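You operate a simulated robot arm through the tools that you are given. There is no shell and no other tool. Be economical: measure what you need, move in short steps, check, and stop when the job is done.

Carry out the task below with a simulated two-armed robot. There is one attempt and no reset: what you move stays moved.

Task
Put the cake pop on the far end of the long table away on the middle of the counter top. Then fetch the cup from the far end of the long table and stand it on the cake board there. Then put one of the glaze bottles from the far end of the long table on the middle shelf of the trolley. Do these in the order given. Set down upright: cup, glaze bottle.

Only the result counts: the job must be done as asked and must still hold three seconds after the hand-in. Knocking over, shifting, dropping, spilling or breaking anything else fails it.

Robot
Two 7-joint arms with two-finger parallel grippers on one trunk, on a base that drives. Base frame: it is fixed to the floor where the robot stands at the start and does not move with it; the origin is under the middle of the robot, x ahead of it, y to its left, z up. Lengths are in mm, angles in degrees, forces in N, time in s.
The left shoulder is at the start at [50, 161, 1098], the right one opposite. With the tool pointing down near the work surface each hand reaches from about 180 to 680 mm from the robot's upright axis, wherever it stands, measured 20 degrees to its own side. Places, roughly: glaze bottle [1500, -500, 750]; middle of the counter top [900, 7100, 900]; middle shelf of the trolley [-400, -1800, 400]. Payload 3.43 kg a hand.
Tool frame (each hand has its own): the origin (TCP) lies between the finger pads and is the grasp point; the fingertips stand 30 mm ahead of it; z points along the fingers, y is the line along which they close. Largest opening 94 mm; finger width 28, thickness 10; the body of the gripper, 50 by 96 mm, starts 55 mm behind the TCP.
Orientation is that of the tool frame in the base frame, as [roll, pitch, yaw] about the fixed x, y, z axes, in that order (R = Rz(yaw) Ry(pitch) Rx(roll)). With the fingers straight down and closing along the base's y, the tool's x points along the base's -x, its y along +y and its z along -z.

Tools
- The arms move only by the tool send_rows. It takes "left_moves", "right_moves" or both (then of equal length, played together; a hand with none holds still); each is a list of rows, each a list of 7 numbers: the gripper command, from -1 (shut) to 1 (fully open), values between in proportion, then the shift along the tool's x, y, z in units of 100 mm (1.0 is 100 mm), then the turn, a rotation vector about the tool's x, y, z in units of 90 degrees (1.0 is 90 degrees). In form: [[fingers, x, y, z, wx, wy, wz], ...]. A call has 1 to 10 rows; each row is the pose to reach, as a shift and turn from the pose commanded when the call began, along the tool's axes at that moment. A call with a number of a shift or a turn outside -1 to 1 is refused whole. A row lasts 0.2 s, in which the tool goes at most 50 mm and 8.6 degrees; a call with a longer step from one row to the next is refused whole, and so is a gripper value outside its range. A pose out of reach is approached as far as the arm can. The call stops where the force on the tool passes 40 N (or 10 N more than at its start, if that is more) or the arm is blocked; 0.2 s more then pass. The fingers move at their own pace (about 45 mm/s each) and stop on an object; they squeeze with about 27 N. The grip force told is the motor's: it shows also when the fingers shut on nothing. Time passes only in rows, and 0.2 s behind the last, so rows that repeat a pose let the fingers close. It gives the time, the measured TCP pose, the force on the tool (base axes), the opening and the grip force at its end, in the units of the frame above (readings bear some noise), with the torque about the TCP (base axes, N m) and any sound that the robot's microphone picked up.
- Cameras (640 x 400 px; columns grow to the right, rows downward): "scene" is now at [128.4, -44.9, 1217.6]; the picture's right is [-0.54, -0.84, 0.00], its down [-0.49, 0.32, -0.81] and it looks along [0.68, -0.44, -0.58] (base axes); focal length 253 px, centre (320, 200). "left" rides on the left gripper at [76, -14, -102] in its tool frame; the picture's right is [0.18, 0.98, 0.00], its down [-0.75, 0.14, -0.64] and it looks along [-0.63, 0.12, 0.77] (tool axes); focal length 243 px, centre (320, 200). "right" rides on the right gripper at [76, 14, -102] in its tool frame; the picture's right is [-0.18, 0.98, 0.00], its down [-0.75, -0.14, -0.64] and it looks along [-0.63, -0.12, 0.77] (tool axes); focal length 243 px, centre (320, 200). There is no depth. A picture from a camera that has moved, and an enlarged one, comes with that camera's place and axes in the base frame and with its lens. The place of the scene camera against the robot may be out by one fixed shift of up to 18 mm in any direction.
- capture(camera): a new picture of that camera. It takes no simulated time.
- lift_body(by): slides the trunk up (or, below 0, down) by that many mm; the arms and the scene camera ride with it, the base frame stays. It gives what a move gives, with no picture.
- drive_base(legs): drives the robot by 1 to 6 legs, each [ahead, left, turn to the left] in mm, mm and degrees, along the robot's own axes; the way and the turn of a leg run together, so that a leg with both is an arc; at most 1500 mm and 180 degrees a leg. The arms and the cameras ride along, it lands a little off, and it stops where it bumps. It gives what a move gives.
- head_to(pan, tilt): turns the head with the scene camera to pan (to the left, within 80 degrees either way) and tilt (down, from -29 to 69), counted from straight ahead of the robot. It gives what a move gives.
- inspect(camera, box): a new picture of the part [left, top, right, bottom] of that camera's present view, enlarged. It takes no simulated time.
- close_job(): hands the job in; it is judged then, once.

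Work in short steps. Places have to be worked out from the pictures, the camera data and where the tool is seen: move nearer, look again, correct. Check each grasp and each placing, and mend what went wrong. You have 165 turns and 130 pictures in all, those below and enlarged ones among them. Open the grippers and draw the arms clear of the work before you hand the job in, unless the task says otherwise; then end with one line.

The tools are called after "Request:" as a command line: name --argument value ..., lists and objects as JSON in quotes. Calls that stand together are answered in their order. send_rows: Moves the arms, as the interface text tells. Its arguments: {"type":"object","properties":{"left_moves":{"type":"array","items":{"type":"array","items":{"type":"number"}}},"right_moves":{"type":"array","items":{"type":"array","items":{"type":"number"}}}},"required":[]} The other tools are called the same way: lift_body (by) slides the trunk up or down; drive_base (legs) drives the base; head_to (pan, tilt) turns the head that bears the scene camera; capture (camera) takes a picture; inspect (camera, box) takes an enlarged picture of a part of a camera's view; close_job () hands the job in.

At the start:

```text
time: 0.0
left_tool_pos: [406.8, -39.6, 1000.4]
left_tcp_rot: [-180.0, 0.0, 180.0]
left_contact_force: [0.5, 0.0, -0.4]
left_wrist_torque: [0.03, 0.01, 0.01]
left_opening: 93.9
left_finger_force: 0.1
right_tool_pos: [398.7, -402.3, 997.5]
right_tcp_rot: [-180.0, -0.1, -179.9]
right_contact_force: [-0.4, 0.0, -0.6]
right_wrist_torque: [-0.02, -0.01, -0.02]
right_opening: 94.0
right_finger_force: 0.1
trunk travel left (down, up): [-125.0, 142.0]
robot x, y, heading: [-4.1, -2.9, 0.1]
head pan, tilt: [-32.6, 35.8]
```

scene: 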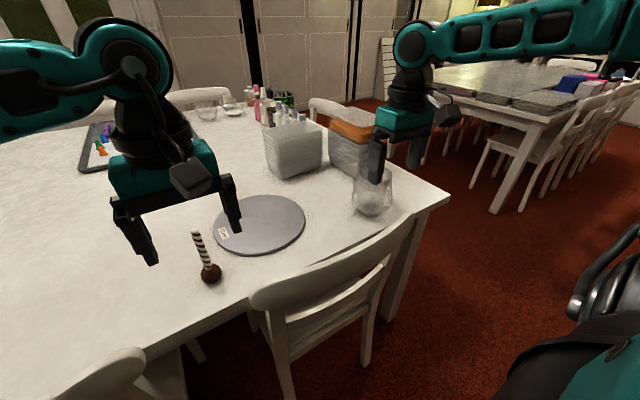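
right: 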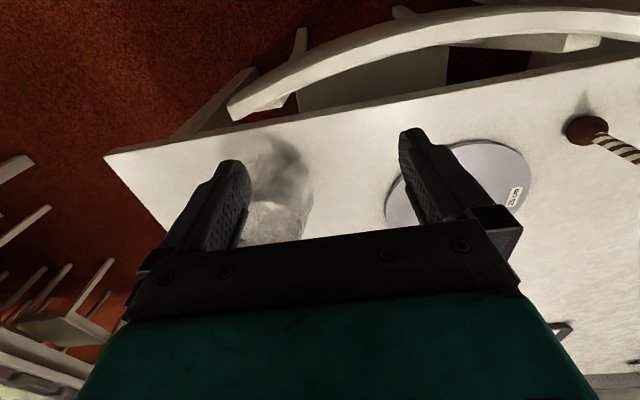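
left: 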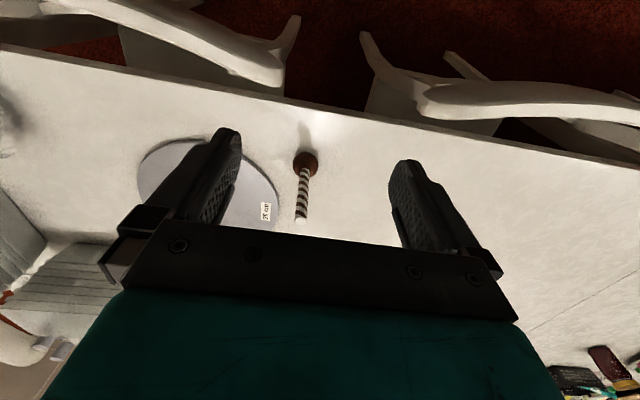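

I'll first look around to learn the room: the table ahead, then to the left toward the counter.

Request:
head_to --pan 0 --tilt 20

Request:
capture --camera "scene"

Request:
head_to --pan 70 --tilt 15

Request:
capture --camera "scene"

Request:
head_to --pan -75 --tilt 20

Request:
capture --camera "scene"

```text
time: 1.0
left_tool_pos: [408.1, -39.9, 1000.5]
left_tcp_rot: [-180.0, 0.0, -180.0]
left_contact_force: [-0.2, -0.6, 0.1]
left_wrist_torque: [0.01, 0.01, 0.01]
left_opening: 94.0
left_finger_force: 0.0
right_tool_pos: [398.1, -402.0, 997.6]
right_tcp_rot: [-180.0, 0.1, 179.9]
right_contact_force: [-0.8, 0.2, -0.5]
right_wrist_torque: [0.0, 0.01, -0.02]
right_opening: 93.9
right_finger_force: 0.1
trunk travel left (down, up): [-125.0, 142.0]
robot x, y, heading: [-2.1, -1.9, -0.1]
head pan, tilt: [0.0, 20.0]
```

```text
126 pictures are left
camera scene: at [147.7, 2.3, 1242.6], right [0.0, -1.0, 0.0], down [-0.34, 0.0, -0.94], along [0.94, 0.0, -0.34], focal length 253 px, centre (320, 200)
```

scene: 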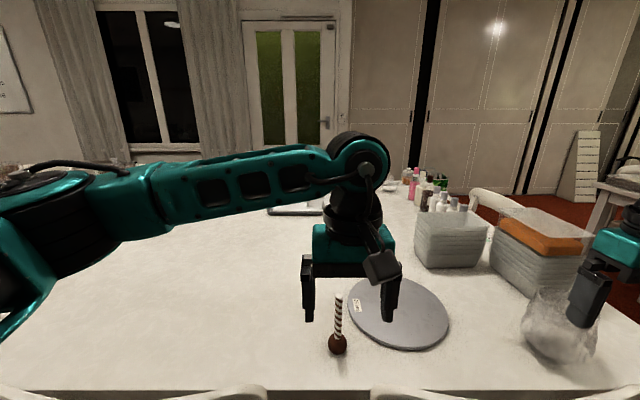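

```text
time: 2.4
left_tool_pos: [408.7, -40.0, 999.6]
left_tcp_rot: [-179.9, 0.0, -179.9]
left_contact_force: [0.2, -0.1, -0.1]
left_wrist_torque: [-0.01, 0.0, -0.01]
left_opening: 94.0
left_finger_force: 0.0
right_tool_pos: [399.2, -402.8, 996.2]
right_tcp_rot: [179.9, 0.0, -180.0]
right_contact_force: [0.5, 0.3, -0.1]
right_wrist_torque: [0.01, 0.02, 0.0]
right_opening: 94.0
right_finger_force: 0.1
trunk travel left (down, up): [-125.0, 142.0]
robot x, y, heading: [-0.7, 1.4, -0.0]
head pan, tilt: [70.0, 15.0]
```

```text
125 pictures are left
camera scene: at [86.6, 90.1, 1250.8], right [0.94, -0.34, 0.0], down [-0.09, -0.24, -0.97], along [0.33, 0.91, -0.26], focal length 253 px, centre (320, 200)
```

scene: 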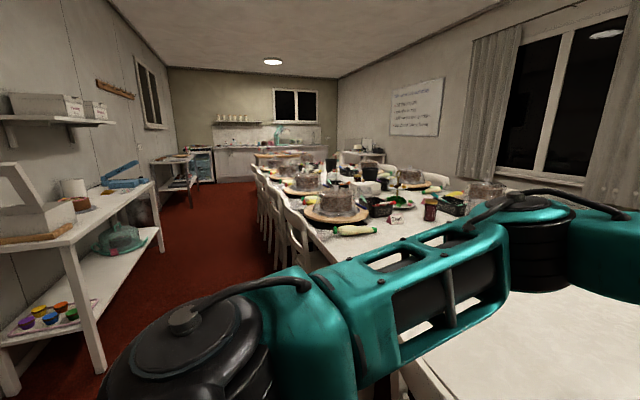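

```text
time: 4.7
left_tool_pos: [406.9, -38.1, 999.1]
left_tcp_rot: [-180.0, -0.1, 180.0]
left_contact_force: [-0.2, -0.6, -0.3]
left_wrist_torque: [0.02, 0.0, 0.0]
left_opening: 93.7
left_finger_force: 0.1
right_tool_pos: [399.2, -403.0, 997.1]
right_tcp_rot: [179.9, 0.1, -180.0]
right_contact_force: [-0.6, -0.4, -0.5]
right_wrist_torque: [0.0, 0.03, -0.01]
right_opening: 93.8
right_finger_force: 0.1
trunk travel left (down, up): [-125.0, 142.0]
robot x, y, heading: [0.8, 3.6, 0.1]
head pan, tilt: [-75.0, 20.0]
```

```text
124 pictures are left
camera scene: at [78.8, -87.5, 1242.6], right [-0.97, -0.26, 0.0], down [-0.09, 0.33, -0.94], along [0.24, -0.91, -0.34], focal length 253 px, centre (320, 200)
```

scene: 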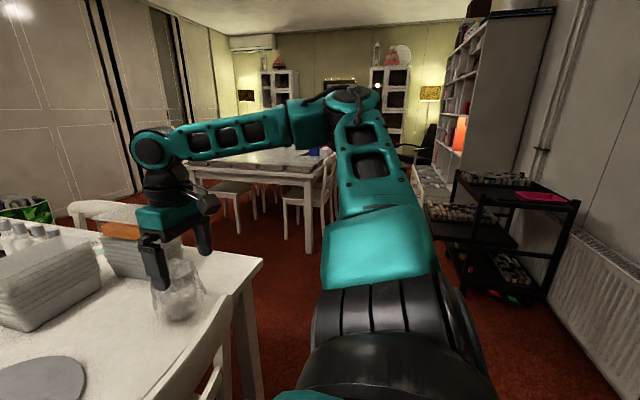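

The kitchen counter is down the aisle to my left and the trolley is behind on my right. The cake pop stands ball-down near [545, -38], with its stick top at about z 890. I'll move the left hand forward at height and look again.

Request:
send_rows --left_moves '[[0.2, -0.35, 0, 0, 0, 0, 0], [0.2, -0.7, 0, 0, 0, 0, 0], [0.2, -1.0, 0, 0.2, 0, 0, 0]]'

Request:
capture --camera "left"

Request:
head_to --pan -32 --tilt 36

Request:
inspect --camera "scene" --box '[180, 60, 480, 260]'

```text
time: 5.5
left_tool_pos: [507.3, -37.9, 978.8]
left_tcp_rot: [-180.0, 0.0, 179.9]
left_contact_force: [0.0, -0.5, 0.2]
left_wrist_torque: [0.0, 0.03, 0.04]
left_opening: 56.6
left_finger_force: 0.0
right_tool_pos: [400.8, -403.0, 997.2]
right_tcp_rot: [-180.0, 0.1, 179.9]
right_contact_force: [0.1, 0.6, 0.2]
right_wrist_torque: [0.0, -0.01, 0.01]
right_opening: 94.1
right_finger_force: 0.0
trunk travel left (down, up): [-125.0, 142.0]
robot x, y, heading: [-3.6, -2.9, -0.0]
head pan, tilt: [-75.0, 20.0]
```

```text
123 pictures are left
camera left: at [431.8, -51.5, 1083.2], right [-0.18, 0.98, 0.0], down [0.75, 0.14, 0.64], along [0.63, 0.12, -0.77], focal length 243 px, centre (320, 200)
```

left: 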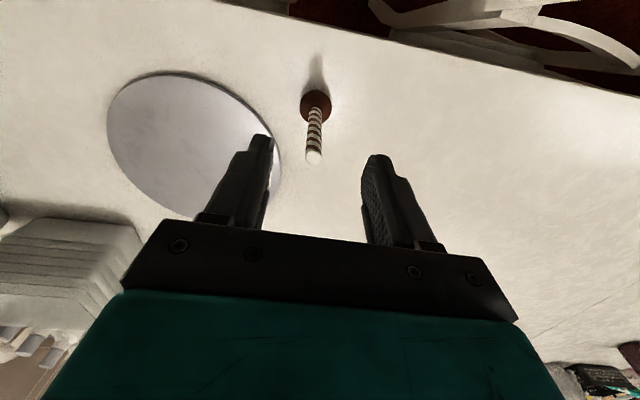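

```text
time: 6.6
left_tool_pos: [507.7, -38.1, 978.5]
left_tcp_rot: [-180.0, -0.1, 180.0]
left_contact_force: [-0.4, 0.0, 0.5]
left_wrist_torque: [-0.01, -0.01, 0.0]
left_opening: 56.2
left_finger_force: 0.0
right_tool_pos: [398.7, -403.3, 998.1]
right_tcp_rot: [-180.0, 0.0, -180.0]
right_contact_force: [-0.9, -0.4, -0.4]
right_wrist_torque: [-0.02, 0.01, 0.0]
right_opening: 94.0
right_finger_force: 0.0
trunk travel left (down, up): [-125.0, 142.0]
robot x, y, heading: [-1.8, -0.9, 0.0]
head pan, tilt: [-32.0, 36.0]
```

```text
2.00 times, centred on (330, 160) of scene
camera zoom: at [128.8, -44.0, 1217.3], right [-0.53, -0.85, 0.0], down [-0.5, 0.31, -0.81], along [0.69, -0.43, -0.59], focal length 506 px, centre (300, 280)
```

zoom: 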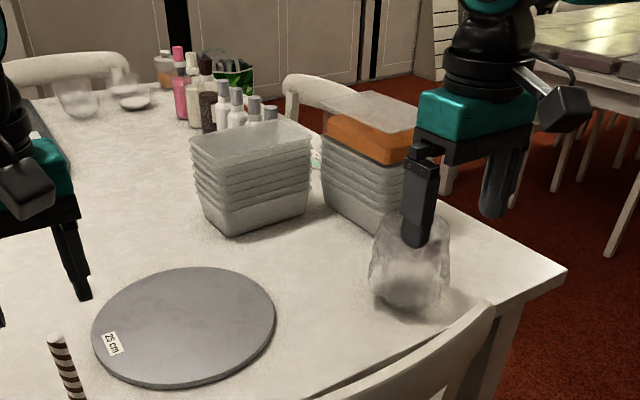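

The stick is at about [540, -37], with the top near z 892. I'll move over it, descend to z≈865 and close.

Request:
send_rows --left_moves '[[0.2, -0.33, 0.01, 0, 0, 0, 0], [0.2, -0.33, 0.01, 0.4, 0, 0, 0], [0.2, -0.33, 0.01, 0.8, 0, 0, 0], [0.2, -0.33, 0.01, 1.0, 0, 0, 0]]'

Request:
capture --camera "left"

```text
time: 7.6
left_tool_pos: [540.4, -37.6, 878.8]
left_tcp_rot: [-180.0, 0.0, -180.0]
left_contact_force: [0.1, 0.6, 0.2]
left_wrist_torque: [-0.01, -0.03, 0.01]
left_opening: 56.4
left_finger_force: 0.0
right_tool_pos: [399.7, -402.2, 997.7]
right_tcp_rot: [-179.9, 0.0, -180.0]
right_contact_force: [0.4, -0.2, -0.2]
right_wrist_torque: [0.0, -0.02, 0.01]
right_opening: 94.1
right_finger_force: 0.1
trunk travel left (down, up): [-125.0, 142.0]
robot x, y, heading: [2.8, 0.3, 0.2]
head pan, tilt: [-32.0, 36.0]
```

```text
121 pictures are left
camera left: at [464.2, -51.1, 983.6], right [-0.18, 0.98, 0.0], down [0.75, 0.14, 0.64], along [0.63, 0.12, -0.77], focal length 243 px, centre (320, 200)
```

left: 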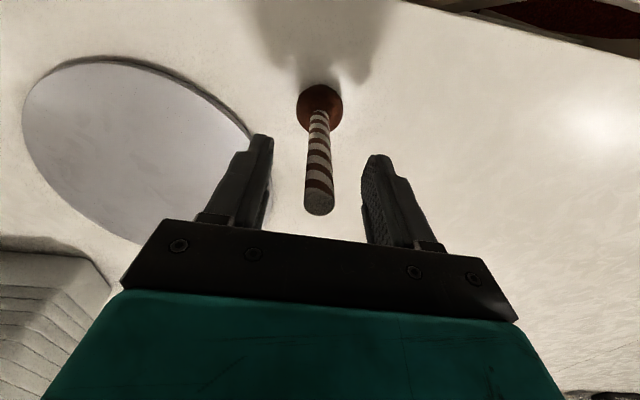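

The stick lies between the fingers. I'll go down 15 mm more and close.

Request:
send_rows --left_moves '[[0.2, 0, 0.0, 0.15, 0, 0, 0], [-1, 0, 0, 0.15, 0, 0, 0], [-1, 0, 0, 0.15, 0, 0, 0], [-1, 0, 0, 0.15, 0, 0, 0], [-1, 0, 0, 0.15, 0, 0, 0], [-1, 0, 0, 0.15, 0, 0, 0]]'

Request:
capture --camera "left"

```text
time: 9.0
left_tool_pos: [540.2, -39.1, 864.2]
left_tcp_rot: [-180.0, 0.1, -180.0]
left_contact_force: [0.7, -0.3, -0.5]
left_wrist_torque: [0.03, 0.03, 0.0]
left_opening: 13.6
left_finger_force: 26.9
right_tool_pos: [399.7, -402.4, 997.7]
right_tcp_rot: [179.9, 0.0, 180.0]
right_contact_force: [1.0, 0.5, 0.0]
right_wrist_torque: [0.02, 0.0, 0.02]
right_opening: 94.0
right_finger_force: 0.0
trunk travel left (down, up): [-125.0, 142.0]
robot x, y, heading: [-0.8, -2.2, 0.1]
head pan, tilt: [-32.0, 36.0]
```

```text
120 pictures are left
camera left: at [464.3, -51.6, 968.9], right [-0.18, 0.98, 0.0], down [0.75, 0.14, 0.64], along [0.63, 0.12, -0.77], focal length 243 px, centre (320, 200)
```

left: 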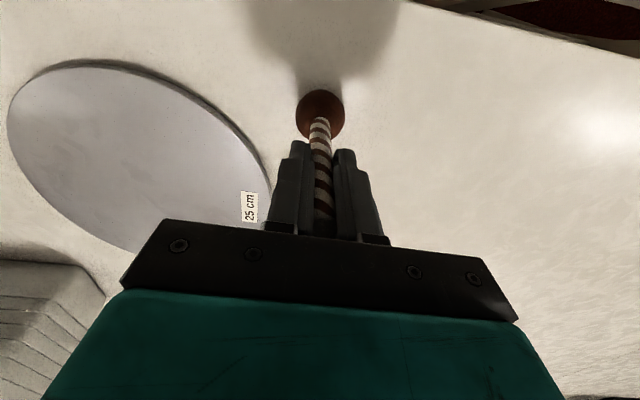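

Gripped (13.6 mm). Now I lift straight up, then raise the trunk for clearance.

Request:
send_rows --left_moves '[[-1, 0, 0, -0.15, 0, 0, 0], [-1, 0, 0, -0.5, 0, 0, 0], [-1, 0, 0, -1.0, 0, 0, 0]]'

Request:
lift_body --by 135

Request:
send_rows --left_moves '[[-1, 0.4, 0, 0, 0, 0, 0], [-1, 0.8, 0.1, 0, 0, 0, 0], [-1, 1.0, 0.4, 0, 0, 0, 0], [-1, 1.0, 0.8, 0, 0, 0, 0]]'

Request:
capture --camera "left"

Request:
capture --camera "right"

```text
time: 9.8
left_tool_pos: [542.2, -38.5, 965.5]
left_tcp_rot: [-180.0, 0.0, -179.9]
left_contact_force: [-0.4, 0.4, -0.1]
left_wrist_torque: [0.03, 0.0, -0.02]
left_opening: 13.6
left_finger_force: 27.0
right_tool_pos: [399.9, -402.6, 997.8]
right_tcp_rot: [180.0, 0.0, 179.9]
right_contact_force: [0.4, -0.3, 0.4]
right_wrist_torque: [0.01, -0.01, -0.02]
right_opening: 94.0
right_finger_force: 0.1
trunk travel left (down, up): [-125.0, 142.0]
robot x, y, heading: [1.4, -1.7, -0.2]
head pan, tilt: [-32.0, 36.0]
```

```text
time: 11.4
left_tool_pos: [541.5, -37.6, 1099.9]
left_tcp_rot: [-180.0, 0.0, -180.0]
left_contact_force: [-0.2, 0.2, -0.2]
left_wrist_torque: [-0.01, -0.01, -0.02]
left_opening: 13.8
left_finger_force: 27.1
right_tool_pos: [399.9, -403.3, 1132.2]
right_tcp_rot: [-179.9, 0.0, 179.9]
right_contact_force: [0.0, -0.3, -0.9]
right_wrist_torque: [0.03, 0.0, 0.01]
right_opening: 94.0
right_finger_force: 0.1
trunk travel left (down, up): [-260.0, 7.0]
robot x, y, heading: [-1.7, -0.0, -0.2]
head pan, tilt: [-32.0, 36.0]
```

```text
time: 12.4
left_tool_pos: [442.6, 42.8, 1100.1]
left_tcp_rot: [-180.0, 0.0, -179.9]
left_contact_force: [0.0, 0.1, -0.5]
left_wrist_torque: [0.01, 0.01, 0.0]
left_opening: 13.6
left_finger_force: 26.8
right_tool_pos: [399.8, -402.3, 1131.2]
right_tcp_rot: [179.9, 0.0, -179.9]
right_contact_force: [-0.4, -0.4, -0.2]
right_wrist_torque: [-0.01, 0.0, -0.02]
right_opening: 94.2
right_finger_force: 0.1
trunk travel left (down, up): [-260.0, 7.0]
robot x, y, heading: [-2.8, -5.1, -0.0]
head pan, tilt: [-32.0, 36.0]
```

```text
119 pictures are left
camera left: at [365.9, 30.4, 1204.5], right [-0.18, 0.98, 0.0], down [0.75, 0.14, 0.64], along [0.63, 0.12, -0.77], focal length 243 px, centre (320, 200)
```

left: 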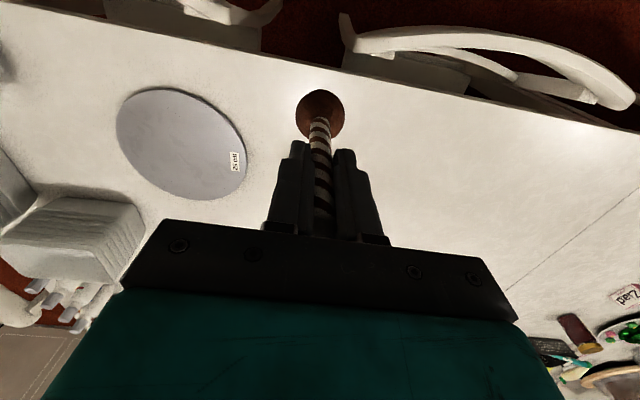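

```text
118 pictures are left
camera right: at [324.2, -387.0, 1236.0], right [0.18, 0.98, 0.0], down [0.75, -0.14, 0.64], along [0.63, -0.12, -0.77], focal length 243 px, centre (320, 200)
```

right: 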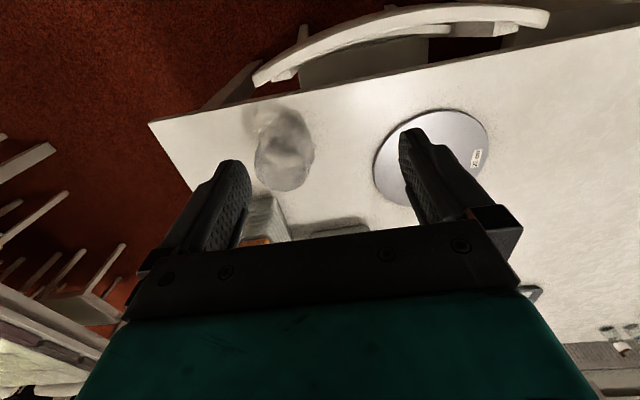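

Pop is held well. I'll pull both hands closer, back off slightly, and turn to face the aisle.

Request:
send_rows --left_moves '[[-1, 0.4, 0, 0, 0, 0, 0], [-1, 0.8, 0, 0, 0, 0, 0], [-1, 1.0, 0.2, -0.1, 0, 0, 0]]' --right_moves '[[-1, 0.4, 0.4, 0, 0, 0, 0], [-1, 0.6, 0.8, 0, 0, 0, 0], [-1, 0.6, 1.0, 0, 0, 0, 0]]'

Request:
drive_base --legs '[[-80, 0, 0], [0, 0, 90]]'

Request:
head_to --pan 0 --tilt 25

Request:
capture --camera "scene"

```text
refused: row 1 steps farther than a row can; nothing moved
```

```text
time: 17.3
left_tool_pos: [-121.8, 443.8, 1100.3]
left_tcp_rot: [-180.0, 0.0, -90.2]
left_contact_force: [0.2, 0.8, -0.8]
left_wrist_torque: [-0.01, 0.0, 0.02]
left_opening: 13.8
left_finger_force: 27.4
right_tool_pos: [322.9, 399.1, 1131.9]
right_tcp_rot: [180.0, 0.0, -90.1]
right_contact_force: [0.4, -0.2, 0.6]
right_wrist_torque: [-0.01, 0.0, 0.02]
right_opening: 94.0
right_finger_force: 0.0
trunk travel left (down, up): [-260.0, 7.0]
robot x, y, heading: [-80.9, -1.5, 89.7]
head pan, tilt: [-32.0, 36.0]
```

```text
time: 18.3
left_tool_pos: [-121.4, 443.1, 1100.1]
left_tcp_rot: [180.0, 0.0, -90.2]
left_contact_force: [-0.1, 0.3, -1.1]
left_wrist_torque: [0.03, 0.03, 0.0]
left_opening: 13.6
left_finger_force: 27.5
right_tool_pos: [322.9, 398.6, 1132.3]
right_tcp_rot: [-180.0, 0.0, -90.2]
right_contact_force: [-1.2, 0.9, 0.2]
right_wrist_torque: [0.03, 0.01, -0.01]
right_opening: 94.2
right_finger_force: 0.0
trunk travel left (down, up): [-260.0, 7.0]
robot x, y, heading: [-80.4, -0.5, 89.7]
head pan, tilt: [0.0, 25.0]
```

```text
117 pictures are left
camera scene: at [-64.9, 134.6, 1369.5], right [1.0, 0.0, 0.0], down [0.0, -0.42, -0.91], along [0.0, 0.91, -0.42], focal length 253 px, centre (320, 200)
```

scene: 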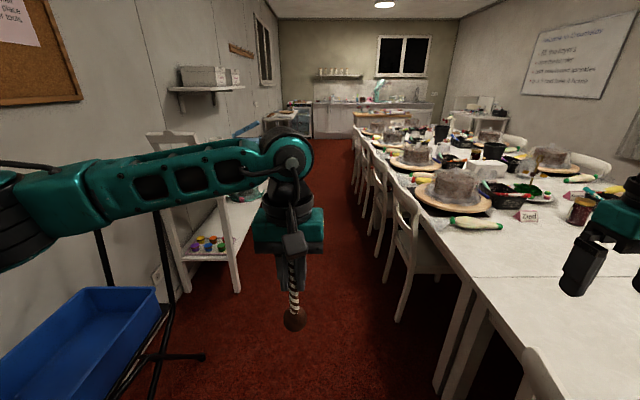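

The lane between chairs (x ≥ 350) and left tables (x ≤ -650) is clear with its centre near x = -130. I'll pull both hands in and drive up the lane.

Request:
send_rows --left_moves '[[-1, 0.4, 0, 0, 0, 0, 0], [-1, 0.8, 0, 0, 0, 0, 0], [-1, 1.0, 0.1, 0, 0, 0, 0], [-1, 1.0, 0.1, 0, 0, 0, 0]]' --right_moves '[[-1, 0.3, 0.3, 0, 0, 0, 0], [-1, 0.5, 0.7, 0, 0, 0, 0], [-1, 0.6, 1.0, 0, 0, 0, 0], [-1, 0.7, 1.0, 0, 0, 0, 0]]'

Request:
drive_base --legs '[[0, 50, 0.3], [1500, 0, 0]]'

Request:
capture --camera "scene"

```text
time: 19.3
left_tool_pos: [-130.4, 342.8, 1100.1]
left_tcp_rot: [180.0, 0.0, -90.2]
left_contact_force: [-0.2, -0.6, 0.6]
left_wrist_torque: [-0.06, 0.0, 0.0]
left_opening: 13.9
left_finger_force: 26.6
right_tool_pos: [223.6, 329.2, 1130.9]
right_tcp_rot: [179.9, -0.1, -90.2]
right_contact_force: [0.8, -1.0, 1.0]
right_wrist_torque: [-0.04, -0.01, 0.05]
right_opening: 5.6
right_finger_force: 0.1
trunk travel left (down, up): [-260.0, 7.0]
robot x, y, heading: [-78.2, 0.9, 89.8]
head pan, tilt: [0.0, 25.0]
```

```text
time: 27.2
left_tool_pos: [-190.0, 1829.5, 1098.6]
left_tcp_rot: [-179.9, 0.1, -89.7]
left_contact_force: [0.2, -0.4, 0.0]
left_wrist_torque: [-0.01, -0.01, 0.02]
left_opening: 13.9
left_finger_force: 26.7
right_tool_pos: [165.6, 1819.4, 1132.3]
right_tcp_rot: [179.9, 0.1, -89.6]
right_contact_force: [0.8, 0.5, 0.0]
right_wrist_torque: [0.02, -0.01, -0.01]
right_opening: 0.0
right_finger_force: 27.6
trunk travel left (down, up): [-260.0, 7.0]
robot x, y, heading: [-137.8, 1486.6, 90.3]
head pan, tilt: [0.0, 25.0]
```

```text
116 pictures are left
camera scene: at [-121.7, 1622.3, 1369.5], right [1.0, 0.01, 0.0], down [0.0, -0.42, -0.91], along [0.0, 0.91, -0.42], focal length 253 px, centre (320, 200)
```

scene: 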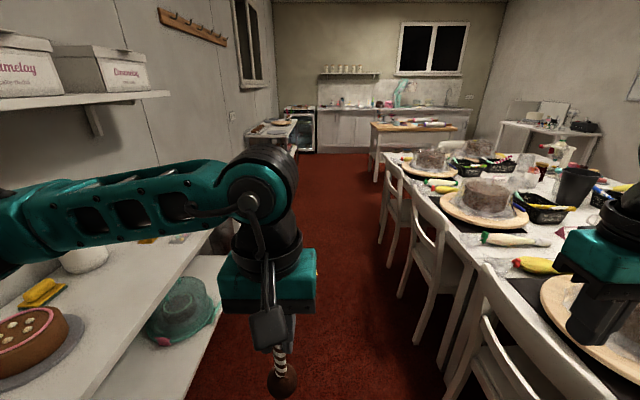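

The lane is still clear; I continue ahead.

Request:
drive_base --legs '[[1500, 0, 0], [1000, 0, 0]]'

Request:
capture --camera "scene"

```text
time: 39.4
left_tool_pos: [-228.3, 4337.4, 1099.5]
left_tcp_rot: [180.0, 0.0, -89.3]
left_contact_force: [0.4, 0.4, -0.6]
left_wrist_torque: [-0.03, 0.01, 0.02]
left_opening: 13.8
left_finger_force: 27.5
right_tool_pos: [126.9, 4328.8, 1131.6]
right_tcp_rot: [180.0, 0.0, -89.4]
right_contact_force: [0.0, 0.4, -0.8]
right_wrist_torque: [0.0, 0.01, 0.0]
right_opening: 0.3
right_finger_force: 27.0
trunk travel left (down, up): [-260.0, 7.0]
robot x, y, heading: [-173.8, 3996.5, 90.8]
head pan, tilt: [0.0, 25.0]
```

```text
115 pictures are left
camera scene: at [-159.4, 4130.7, 1369.5], right [1.0, 0.01, 0.0], down [0.0, -0.42, -0.91], along [-0.01, 0.91, -0.42], focal length 253 px, centre (320, 200)
```

scene: 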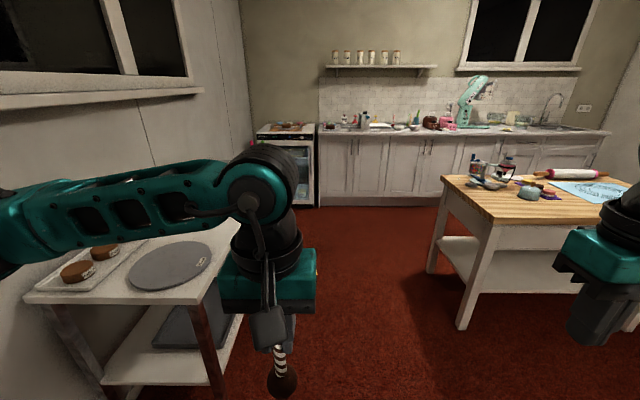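

Island spans x≥700, y≈5200–5800; the counter front is at y≈6870. I drive on to y≈6400 and look at the counter.

Request:
drive_base --legs '[[0, 0, -0.8], [1500, 0, 0], [860, 0, 0]]'

Request:
head_to --pan -60 --tilt 25

Request:
capture --camera "scene"

```text
time: 51.2
left_tool_pos: [-188.9, 6681.0, 1099.5]
left_tcp_rot: [180.0, 0.1, -90.9]
left_contact_force: [0.5, 0.2, -0.1]
left_wrist_torque: [0.02, 0.0, 0.0]
left_opening: 13.5
left_finger_force: 27.2
right_tool_pos: [166.6, 6664.0, 1131.5]
right_tcp_rot: [-179.9, 0.0, -90.9]
right_contact_force: [0.2, 0.3, 0.3]
right_wrist_torque: [-0.01, 0.02, 0.01]
right_opening: 0.0
right_finger_force: 27.6
trunk travel left (down, up): [-260.0, 7.0]
robot x, y, heading: [-140.2, 6336.6, 89.1]
head pan, tilt: [0.0, 25.0]
```

```text
time: 52.5
left_tool_pos: [-189.0, 6682.6, 1099.5]
left_tcp_rot: [-180.0, -0.1, -90.9]
left_contact_force: [-0.1, 0.4, 0.0]
left_wrist_torque: [-0.01, -0.02, 0.02]
left_opening: 13.8
left_finger_force: 27.4
right_tool_pos: [165.5, 6663.0, 1131.8]
right_tcp_rot: [-179.9, 0.1, -90.9]
right_contact_force: [-0.4, -0.2, -0.2]
right_wrist_torque: [0.02, 0.0, -0.02]
right_opening: 0.0
right_finger_force: 26.8
trunk travel left (down, up): [-260.0, 7.0]
robot x, y, heading: [-143.0, 6338.5, 89.0]
head pan, tilt: [-60.0, 25.0]
```

```text
114 pictures are left
camera scene: at [-46.2, 6425.6, 1369.5], right [0.49, -0.87, 0.0], down [-0.37, -0.21, -0.91], along [0.79, 0.44, -0.42], focal length 253 px, centre (320, 200)
```

scene: 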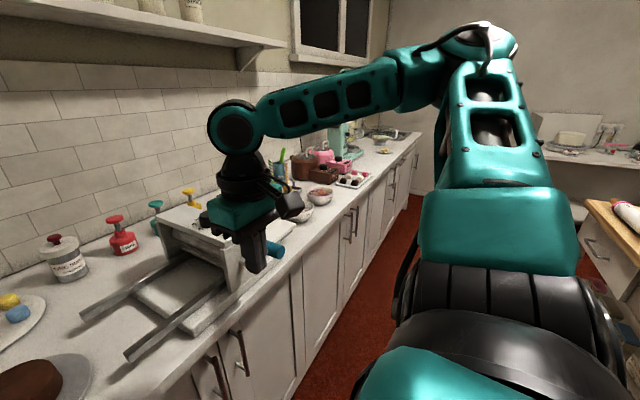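

The way along the counter is clear; I slide right toward x≈860.

Request:
drive_base --legs '[[0, 0, 1], [0, -960, 0]]'

Request:
head_to --pan -5 --tilt 30

Request:
capture --camera "scene"

Request:
capture --camera "right"

```text
time: 57.9
left_tool_pos: [759.4, 6683.8, 1099.5]
left_tcp_rot: [180.0, 0.0, -89.7]
left_contact_force: [0.6, 0.3, 0.5]
left_wrist_torque: [0.04, 0.03, 0.01]
left_opening: 14.0
left_finger_force: 27.2
right_tool_pos: [1113.3, 6672.8, 1132.0]
right_tcp_rot: [180.0, 0.0, -89.8]
right_contact_force: [-0.8, -0.3, -0.1]
right_wrist_torque: [0.0, 0.03, 0.0]
right_opening: 0.0
right_finger_force: 26.7
trunk travel left (down, up): [-260.0, 7.0]
robot x, y, heading: [811.0, 6341.0, 90.5]
head pan, tilt: [-60.0, 25.0]
```

```text
time: 59.1
left_tool_pos: [758.2, 6683.9, 1100.1]
left_tcp_rot: [180.0, 0.0, -89.7]
left_contact_force: [0.0, 0.0, -0.4]
left_wrist_torque: [-0.04, -0.01, 0.03]
left_opening: 13.7
left_finger_force: 27.1
right_tool_pos: [1113.8, 6672.6, 1132.8]
right_tcp_rot: [-180.0, 0.0, -89.7]
right_contact_force: [0.0, -0.7, 0.2]
right_wrist_torque: [0.03, 0.02, 0.01]
right_opening: 0.1
right_finger_force: 27.2
trunk travel left (down, up): [-260.0, 7.0]
robot x, y, heading: [813.7, 6342.2, 90.4]
head pan, tilt: [-5.0, 30.0]
```

```text
113 pictures are left
camera scene: at [834.3, 6474.6, 1361.6], right [1.0, -0.08, 0.0], down [-0.04, -0.5, -0.87], along [0.07, 0.86, -0.5], focal length 253 px, centre (320, 200)
```

scene: 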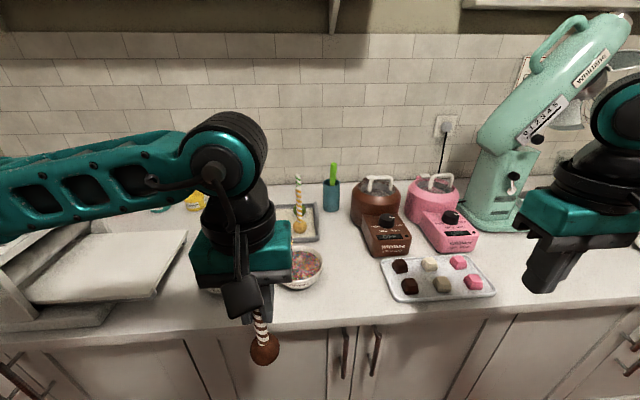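

```text
112 pictures are left
camera right: at [1100.4, 6598.2, 1235.5], right [-0.98, 0.18, 0.0], down [0.14, 0.75, 0.64], along [0.11, 0.63, -0.77], focal length 243 px, centre (320, 200)
```

right: 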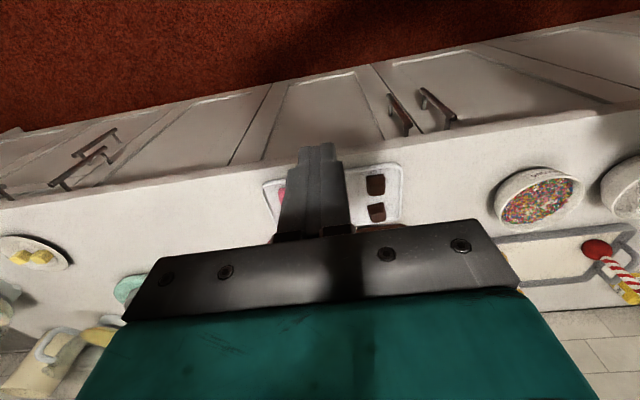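

Free counter spot between the sprinkle bowl and the brown pot at about [920, 7005]; I'll shift the base right 150 and ahead 100 so the left hand lines up.

Request:
drive_base --legs '[[0, -155, 0], [100, 0, -0.4]]'

Request:
capture --camera "left"

Request:
capture --camera "scene"

```text
time: 61.2
left_tool_pos: [915.5, 6784.7, 1099.6]
left_tcp_rot: [179.9, -0.1, -90.1]
left_contact_force: [0.5, 0.6, -0.9]
left_wrist_torque: [-0.01, -0.05, 0.03]
left_opening: 13.7
left_finger_force: 27.5
right_tool_pos: [1271.3, 6771.6, 1131.5]
right_tcp_rot: [179.9, 0.0, -90.1]
right_contact_force: [-0.1, -0.6, 0.0]
right_wrist_torque: [-0.03, 0.0, -0.02]
right_opening: 0.0
right_finger_force: 27.5
trunk travel left (down, up): [-260.0, 7.0]
robot x, y, heading: [964.1, 6440.3, 90.0]
head pan, tilt: [-5.0, 30.0]
```

```text
111 pictures are left
camera left: at [929.4, 6709.2, 1204.4], right [-0.98, -0.18, 0.0], down [-0.14, 0.75, 0.64], along [-0.12, 0.63, -0.77], focal length 243 px, centre (320, 200)
```

left: 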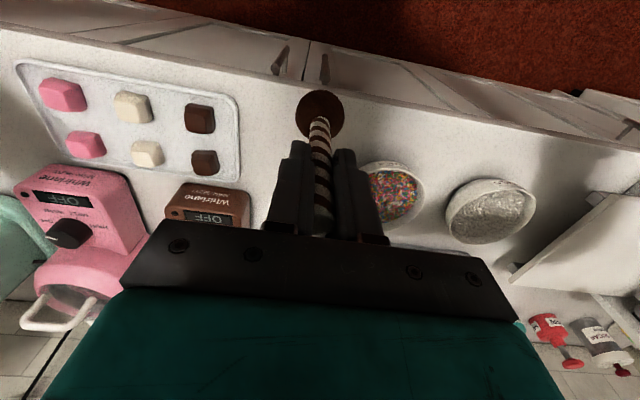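

```text
110 pictures are left
camera scene: at [989.8, 6574.8, 1361.4], right [1.0, -0.09, 0.0], down [-0.04, -0.5, -0.87], along [0.08, 0.86, -0.5], focal length 253 px, centre (320, 200)
```

scene: 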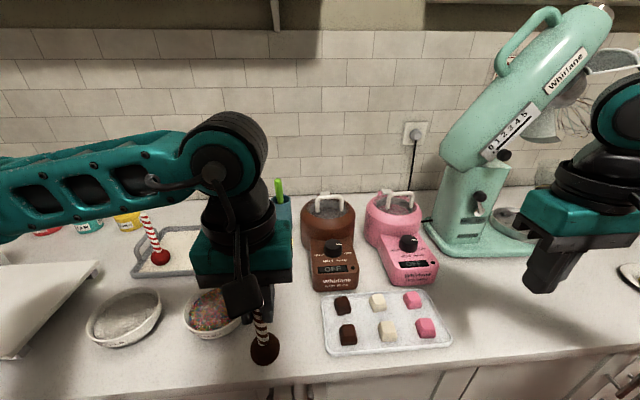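

I judge the free gap x 870–985 at y≈7000, so target [926, 7005]. Moving forward at height in steps.

Request:
send_rows --left_moves '[[-1, -0.4, -0.1, 0, 0, 0, 0], [-1, -0.8, -0.1, 0, 0, 0, 0], [-1, -1.0, -0.1, 0, 0, 0, 0]]'

Request:
send_rows --left_moves '[[-1, -0.4, 0, 0, 0, 0, 0], [-1, -0.8, 0, 0, 0, 0, 0], [-1, -1.0, 0, 0.1, 0, 0, 0]]'

Request:
capture --camera "left"

Request:
capture --camera "scene"

```text
time: 62.0
left_tool_pos: [925.9, 6884.4, 1099.6]
left_tcp_rot: [180.0, 0.0, -90.1]
left_contact_force: [0.5, -0.4, -0.7]
left_wrist_torque: [-0.03, 0.02, -0.01]
left_opening: 13.6
left_finger_force: 27.1
right_tool_pos: [1270.0, 6771.6, 1132.0]
right_tcp_rot: [-180.0, 0.1, -90.1]
right_contact_force: [0.1, -0.4, 0.6]
right_wrist_torque: [0.02, 0.0, 0.02]
right_opening: 0.0
right_finger_force: 27.2
trunk travel left (down, up): [-260.0, 7.0]
robot x, y, heading: [968.5, 6442.2, 89.9]
head pan, tilt: [-5.0, 30.0]
```

```text
time: 62.8
left_tool_pos: [925.6, 6985.3, 1090.2]
left_tcp_rot: [-180.0, 0.0, -90.1]
left_contact_force: [0.5, -0.9, 0.7]
left_wrist_torque: [0.01, 0.04, 0.02]
left_opening: 13.5
left_finger_force: 26.6
right_tool_pos: [1269.7, 6771.7, 1132.2]
right_tcp_rot: [-180.0, 0.0, -90.1]
right_contact_force: [-0.2, -0.7, 0.4]
right_wrist_torque: [-0.03, 0.05, 0.0]
right_opening: 0.0
right_finger_force: 27.0
trunk travel left (down, up): [-260.0, 7.0]
robot x, y, heading: [965.7, 6440.8, 89.9]
head pan, tilt: [-5.0, 30.0]
```

```text
109 pictures are left
camera left: at [939.3, 6910.0, 1194.0], right [-0.98, -0.18, 0.0], down [-0.14, 0.75, 0.64], along [-0.12, 0.63, -0.77], focal length 243 px, centre (320, 200)
```

left: 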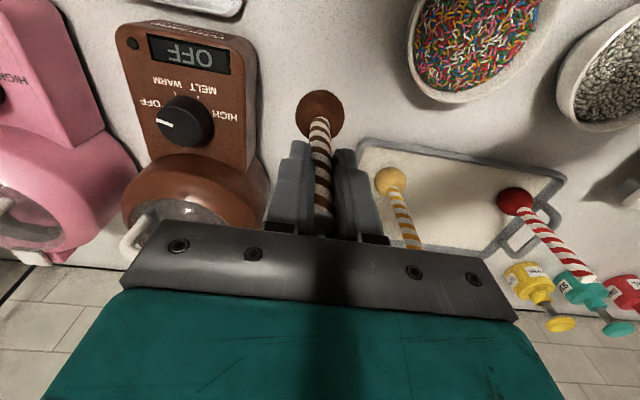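

```text
108 pictures are left
camera scene: at [989.8, 6574.1, 1361.5], right [1.0, -0.09, 0.0], down [-0.04, -0.5, -0.87], along [0.08, 0.86, -0.5], focal length 253 px, centre (320, 200)
```

scene: 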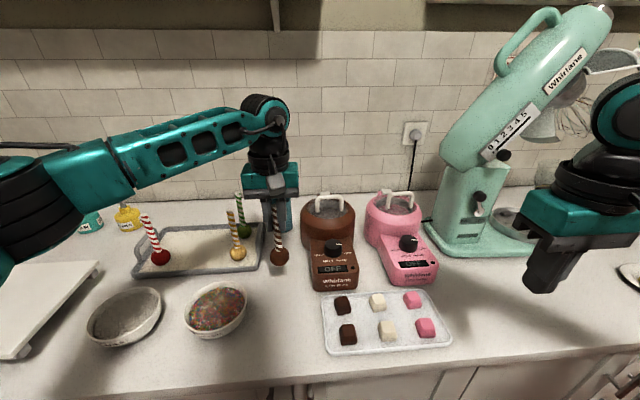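

Clear around the ball. Advance 15 mm and lower to TCP z≈1030 (ball bottom ≈916).

Request:
send_rows --left_moves '[[-1, -0.17, 0, 0, 0, 0, 0], [-1, -0.17, 0, 0.3, 0, 0, 0], [-1, -0.17, 0, 0.6, 0, 0, 0]]'

Request:
send_rows --left_moves '[[-1, 0, 0, 0.06, 0, 0, 0], [-1, 0, 0, 0.1, 0, 0, 0]]'

Request:
inspect --camera "scene" --box '[220, 180, 380, 280]'

```text
time: 63.6
left_tool_pos: [925.6, 7002.0, 1029.1]
left_tcp_rot: [-179.9, 0.0, -90.1]
left_contact_force: [-0.2, -0.3, 0.2]
left_wrist_torque: [0.0, 0.0, -0.01]
left_opening: 13.8
left_finger_force: 26.6
right_tool_pos: [1271.3, 6770.1, 1131.9]
right_tcp_rot: [-179.9, 0.1, -90.1]
right_contact_force: [0.5, -0.8, 0.8]
right_wrist_torque: [-0.01, -0.02, 0.01]
right_opening: 0.0
right_finger_force: 26.9
trunk travel left (down, up): [-260.0, 7.0]
robot x, y, heading: [970.7, 6442.9, 89.9]
head pan, tilt: [-5.0, 30.0]
```

```text
time: 64.2
left_tool_pos: [925.7, 7001.0, 1019.6]
left_tcp_rot: [179.9, 0.0, -90.1]
left_contact_force: [0.4, 0.2, 0.1]
left_wrist_torque: [-0.01, 0.01, 0.04]
left_opening: 13.5
left_finger_force: 27.3
right_tool_pos: [1271.1, 6771.1, 1132.4]
right_tcp_rot: [180.0, 0.0, -90.1]
right_contact_force: [0.2, -0.4, 0.2]
right_wrist_torque: [-0.02, -0.02, -0.02]
right_opening: 0.0
right_finger_force: 26.7
trunk travel left (down, up): [-260.0, 7.0]
robot x, y, heading: [967.9, 6441.2, 90.0]
head pan, tilt: [-5.0, 30.0]
```

```text
4.00 times, centred on (300, 230) of scene
camera zoom: at [989.8, 6573.7, 1361.6], right [1.0, -0.09, 0.0], down [-0.04, -0.5, -0.87], along [0.08, 0.86, -0.5], focal length 1012 px, centre (400, 80)
```

zoom: 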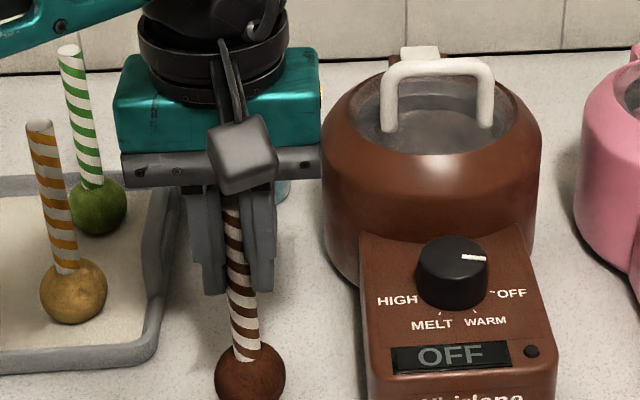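

Still above the surface; lowering in 3 mm steps and watching the force.

Request:
send_rows --left_moves '[[-1, 0, 0, 0.03, 0, 0, 0], [-1, 0, 0, 0.04, 0, 0, 0]]'

Request:
inspect --camera "scene" --box '[240, 220, 320, 300]'

Request:
capture --camera "left"

```text
time: 64.8
left_tool_pos: [925.4, 7000.0, 1017.4]
left_tcp_rot: [-180.0, 0.1, -90.1]
left_contact_force: [-1.3, 0.1, 6.7]
left_wrist_torque: [0.01, 0.1, -0.06]
left_opening: 13.6
left_finger_force: 27.2
right_tool_pos: [1270.2, 6769.8, 1133.7]
right_tcp_rot: [-180.0, 0.1, -90.2]
right_contact_force: [-0.1, 0.0, 0.1]
right_wrist_torque: [-0.02, -0.05, 0.05]
right_opening: 0.0
right_finger_force: 26.9
trunk travel left (down, up): [-260.0, 7.0]
robot x, y, heading: [966.6, 6443.5, 89.9]
head pan, tilt: [-5.0, 30.0]
```

```text
5.00 times, centred on (280, 260) of scene
camera zoom: at [989.8, 6573.1, 1361.8], right [1.0, -0.09, 0.0], down [-0.04, -0.5, -0.87], along [0.08, 0.86, -0.5], focal length 1265 px, centre (520, -100)
```

zoom: 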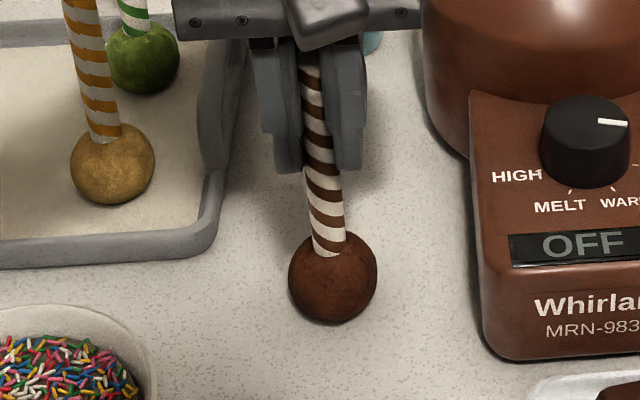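

```text
105 pictures are left
camera left: at [939.6, 6925.2, 1121.6], right [-0.98, -0.18, 0.0], down [-0.14, 0.75, 0.64], along [-0.12, 0.63, -0.77], focal length 243 px, centre (320, 200)
```

left: 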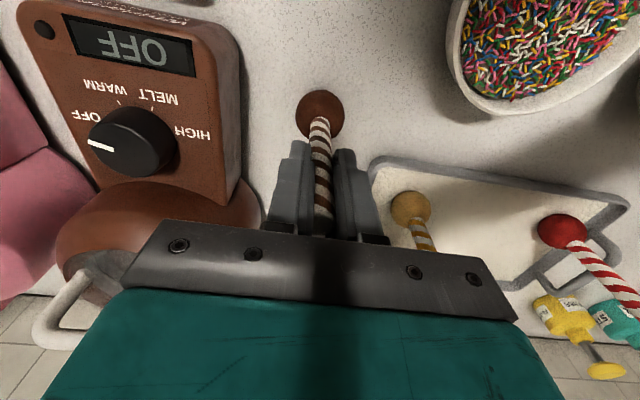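

Contact (6.7 N upward). Ease up 1 mm and open the fingers modestly, then check that it stands.

Request:
send_rows --left_moves '[[-1, 0, 0, -0.01, 0, 0, 0], [-0.6, 0, 0, -0.01, 0, 0, 0], [-0.3, 0, 0, -0.01, 0, 0, 0], [-0.3, 0, 0, -0.01, 0, 0, 0], [-0.3, 0, 0, -0.01, 0, 0, 0]]'

Request:
capture --camera "left"

```text
time: 66.0
left_tool_pos: [926.4, 7000.9, 1016.5]
left_tcp_rot: [-179.9, -0.1, -90.1]
left_contact_force: [0.1, -0.7, 0.1]
left_wrist_torque: [-0.03, -0.02, 0.0]
left_opening: 32.9
left_finger_force: 0.0
right_tool_pos: [1270.8, 6769.8, 1132.7]
right_tcp_rot: [-179.9, 0.0, -90.1]
right_contact_force: [0.0, -0.4, 0.1]
right_wrist_torque: [0.03, 0.0, 0.0]
right_opening: 0.0
right_finger_force: 26.8
trunk travel left (down, up): [-260.0, 7.0]
robot x, y, heading: [972.8, 6441.9, 89.9]
head pan, tilt: [-5.0, 30.0]
```

```text
104 pictures are left
camera left: at [940.0, 6925.5, 1121.6], right [-0.98, -0.18, 0.0], down [-0.14, 0.75, 0.64], along [-0.12, 0.63, -0.77], focal length 243 px, centre (320, 200)
```

left: 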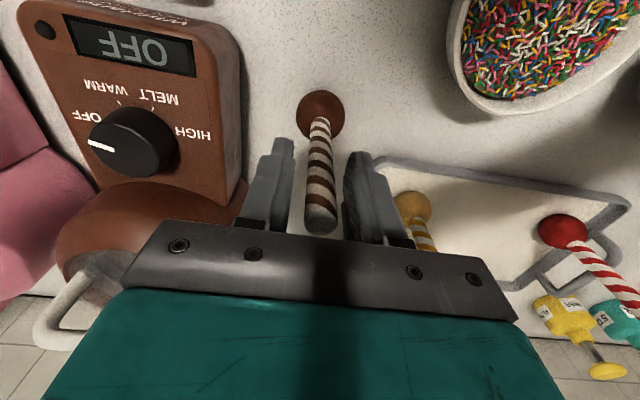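

It stands. Raise the hand straight up, then withdraw.

Request:
send_rows --left_moves '[[-0.3, 0, 0, -0.3, 0, 0, 0], [-0.3, 0, 0, -0.7, 0, 0, 0], [-0.3, 0.1, 0, -1.0, 0, 0, 0], [-0.3, 0.6, 0, -1.0, 0, 0, 0], [-0.3, 1.0, 0, -1.0, 0, 0, 0]]'

Request:
send_rows --left_moves '[[-0.3, 0.4, 0, 0, 0, 0, 0], [-0.3, 0.8, 0, 0, 0, 0, 0], [-0.3, 1.0, 0, 0, 0, 0, 0]]'

Request:
inspect --camera "scene" --box '[180, 140, 380, 300]'

```text
time: 67.2
left_tool_pos: [924.8, 6900.0, 1117.5]
left_tcp_rot: [180.0, 0.0, -90.2]
left_contact_force: [0.1, -0.2, 0.5]
left_wrist_torque: [0.04, -0.03, 0.01]
left_opening: 32.8
left_finger_force: 0.0
right_tool_pos: [1269.9, 6770.8, 1131.3]
right_tcp_rot: [-180.0, -0.1, -90.1]
right_contact_force: [-0.7, -0.2, -0.3]
right_wrist_torque: [0.0, -0.02, 0.01]
right_opening: 0.0
right_finger_force: 27.2
trunk travel left (down, up): [-260.0, 7.0]
robot x, y, heading: [966.9, 6442.4, 90.0]
head pan, tilt: [-5.0, 30.0]
```

```text
time: 68.0
left_tool_pos: [926.0, 6800.7, 1118.2]
left_tcp_rot: [180.0, 0.0, -90.2]
left_contact_force: [-0.1, 0.1, 1.0]
left_wrist_torque: [-0.01, 0.01, 0.02]
left_opening: 33.0
left_finger_force: 0.1
right_tool_pos: [1269.0, 6771.4, 1131.7]
right_tcp_rot: [-180.0, -0.1, -90.1]
right_contact_force: [-0.9, -0.6, 0.4]
right_wrist_torque: [0.01, 0.02, -0.01]
right_opening: 0.0
right_finger_force: 27.1
trunk travel left (down, up): [-260.0, 7.0]
robot x, y, heading: [969.4, 6439.7, 89.8]
head pan, tilt: [-5.0, 30.0]
```

```text
2.50 times, centred on (280, 220) of scene
camera zoom: at [989.8, 6573.6, 1361.6], right [1.0, -0.09, 0.0], down [-0.04, -0.5, -0.87], along [0.08, 0.86, -0.5], focal length 632 px, centre (420, 150)
```

zoom: 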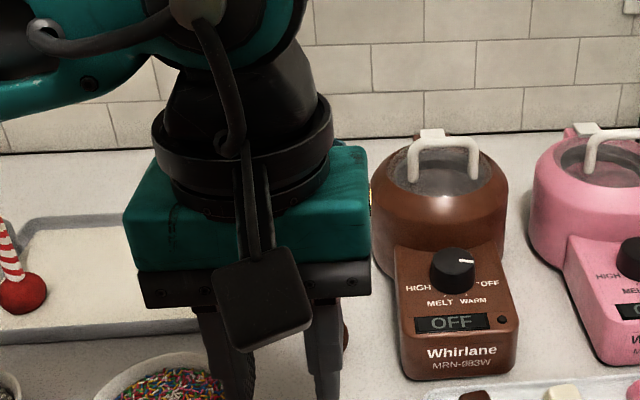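

Pop placed. Now back out along the counter, turn around, and check the pop from a clear view on the way.

Request:
drive_base --legs '[[-100, 0, 0.2], [0, 1110, 0]]'

Request:
head_to --pan -60 --tilt 20

Request:
inspect --camera "scene" --box '[220, 80, 420, 280]'

```text
time: 74.4
left_tool_pos: [-179.7, 6698.9, 1118.2]
left_tcp_rot: [-180.0, 0.0, -89.8]
left_contact_force: [0.4, 0.2, -0.7]
left_wrist_torque: [-0.02, -0.05, -0.01]
left_opening: 32.8
left_finger_force: 0.0
right_tool_pos: [164.6, 6671.1, 1132.4]
right_tcp_rot: [179.9, 0.0, -89.8]
right_contact_force: [-1.2, -0.1, 0.1]
right_wrist_torque: [0.01, 0.0, -0.02]
right_opening: 0.0
right_finger_force: 26.6
trunk travel left (down, up): [-260.0, 7.0]
robot x, y, heading: [-138.4, 6337.4, 90.1]
head pan, tilt: [-5.0, 30.0]
```

```text
time: 75.7
left_tool_pos: [-180.8, 6699.0, 1117.9]
left_tcp_rot: [180.0, 0.0, -89.8]
left_contact_force: [0.1, 0.7, 0.1]
left_wrist_torque: [0.0, -0.01, 0.02]
left_opening: 32.9
left_finger_force: 0.1
right_tool_pos: [165.6, 6670.9, 1131.4]
right_tcp_rot: [-180.0, 0.0, -89.8]
right_contact_force: [0.1, -0.1, -0.1]
right_wrist_torque: [0.01, 0.01, 0.02]
right_opening: 0.0
right_finger_force: 27.9
trunk travel left (down, up): [-260.0, 7.0]
robot x, y, heading: [-134.5, 6343.5, 90.2]
head pan, tilt: [-60.0, 20.0]
```

```text
2.00 times, centred on (320, 180) of scene
camera zoom: at [-41.6, 6428.5, 1377.6], right [0.5, -0.86, 0.0], down [-0.3, -0.17, -0.94], along [0.81, 0.47, -0.34], focal length 506 px, centre (320, 240)
```

zoom: 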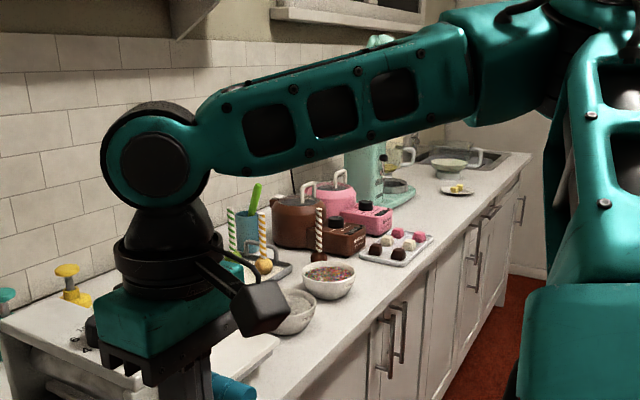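

The pop stands upright on the counter. Now turn around and look down the lane.

Request:
drive_base --legs '[[-200, 0, 0], [0, 0, 180]]'

Request:
head_to --pan 0 --tilt 25

Request:
capture --camera "scene"

```text
time: 84.6
left_tool_pos: [-100.3, 5778.8, 1118.3]
left_tcp_rot: [179.9, 0.0, 89.0]
left_contact_force: [-0.1, 0.3, 0.4]
left_wrist_torque: [0.03, -0.01, 0.01]
left_opening: 33.1
left_finger_force: 0.0
right_tool_pos: [-445.3, 5815.3, 1132.9]
right_tcp_rot: [-180.0, 0.0, 88.9]
right_contact_force: [-0.4, -0.3, 0.6]
right_wrist_torque: [0.0, -0.01, -0.01]
right_opening: 0.0
right_finger_force: 26.5
trunk travel left (down, up): [-260.0, 7.0]
robot x, y, heading: [-133.4, 6139.3, -91.2]
head pan, tilt: [-60.0, 20.0]
```

```text
time: 85.9
left_tool_pos: [-101.1, 5778.9, 1118.1]
left_tcp_rot: [-179.9, 0.0, 88.8]
left_contact_force: [-0.3, -0.5, 0.1]
left_wrist_torque: [0.01, 0.01, -0.03]
left_opening: 33.0
left_finger_force: 0.2
right_tool_pos: [-446.1, 5814.6, 1132.1]
right_tcp_rot: [180.0, 0.0, 89.0]
right_contact_force: [-0.7, 0.4, -0.3]
right_wrist_torque: [0.01, -0.01, -0.01]
right_opening: 0.2
right_finger_force: 26.9
trunk travel left (down, up): [-260.0, 7.0]
robot x, y, heading: [-135.0, 6139.4, -91.1]
head pan, tilt: [0.0, 25.0]
```

```text
101 pictures are left
camera scene: at [-124.1, 6010.2, 1369.5], right [-1.0, 0.02, 0.0], down [0.01, 0.42, -0.91], along [-0.02, -0.91, -0.42], focal length 253 px, centre (320, 200)
```

scene: 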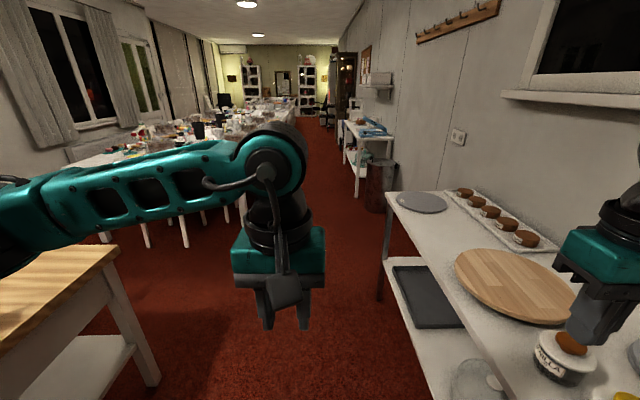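

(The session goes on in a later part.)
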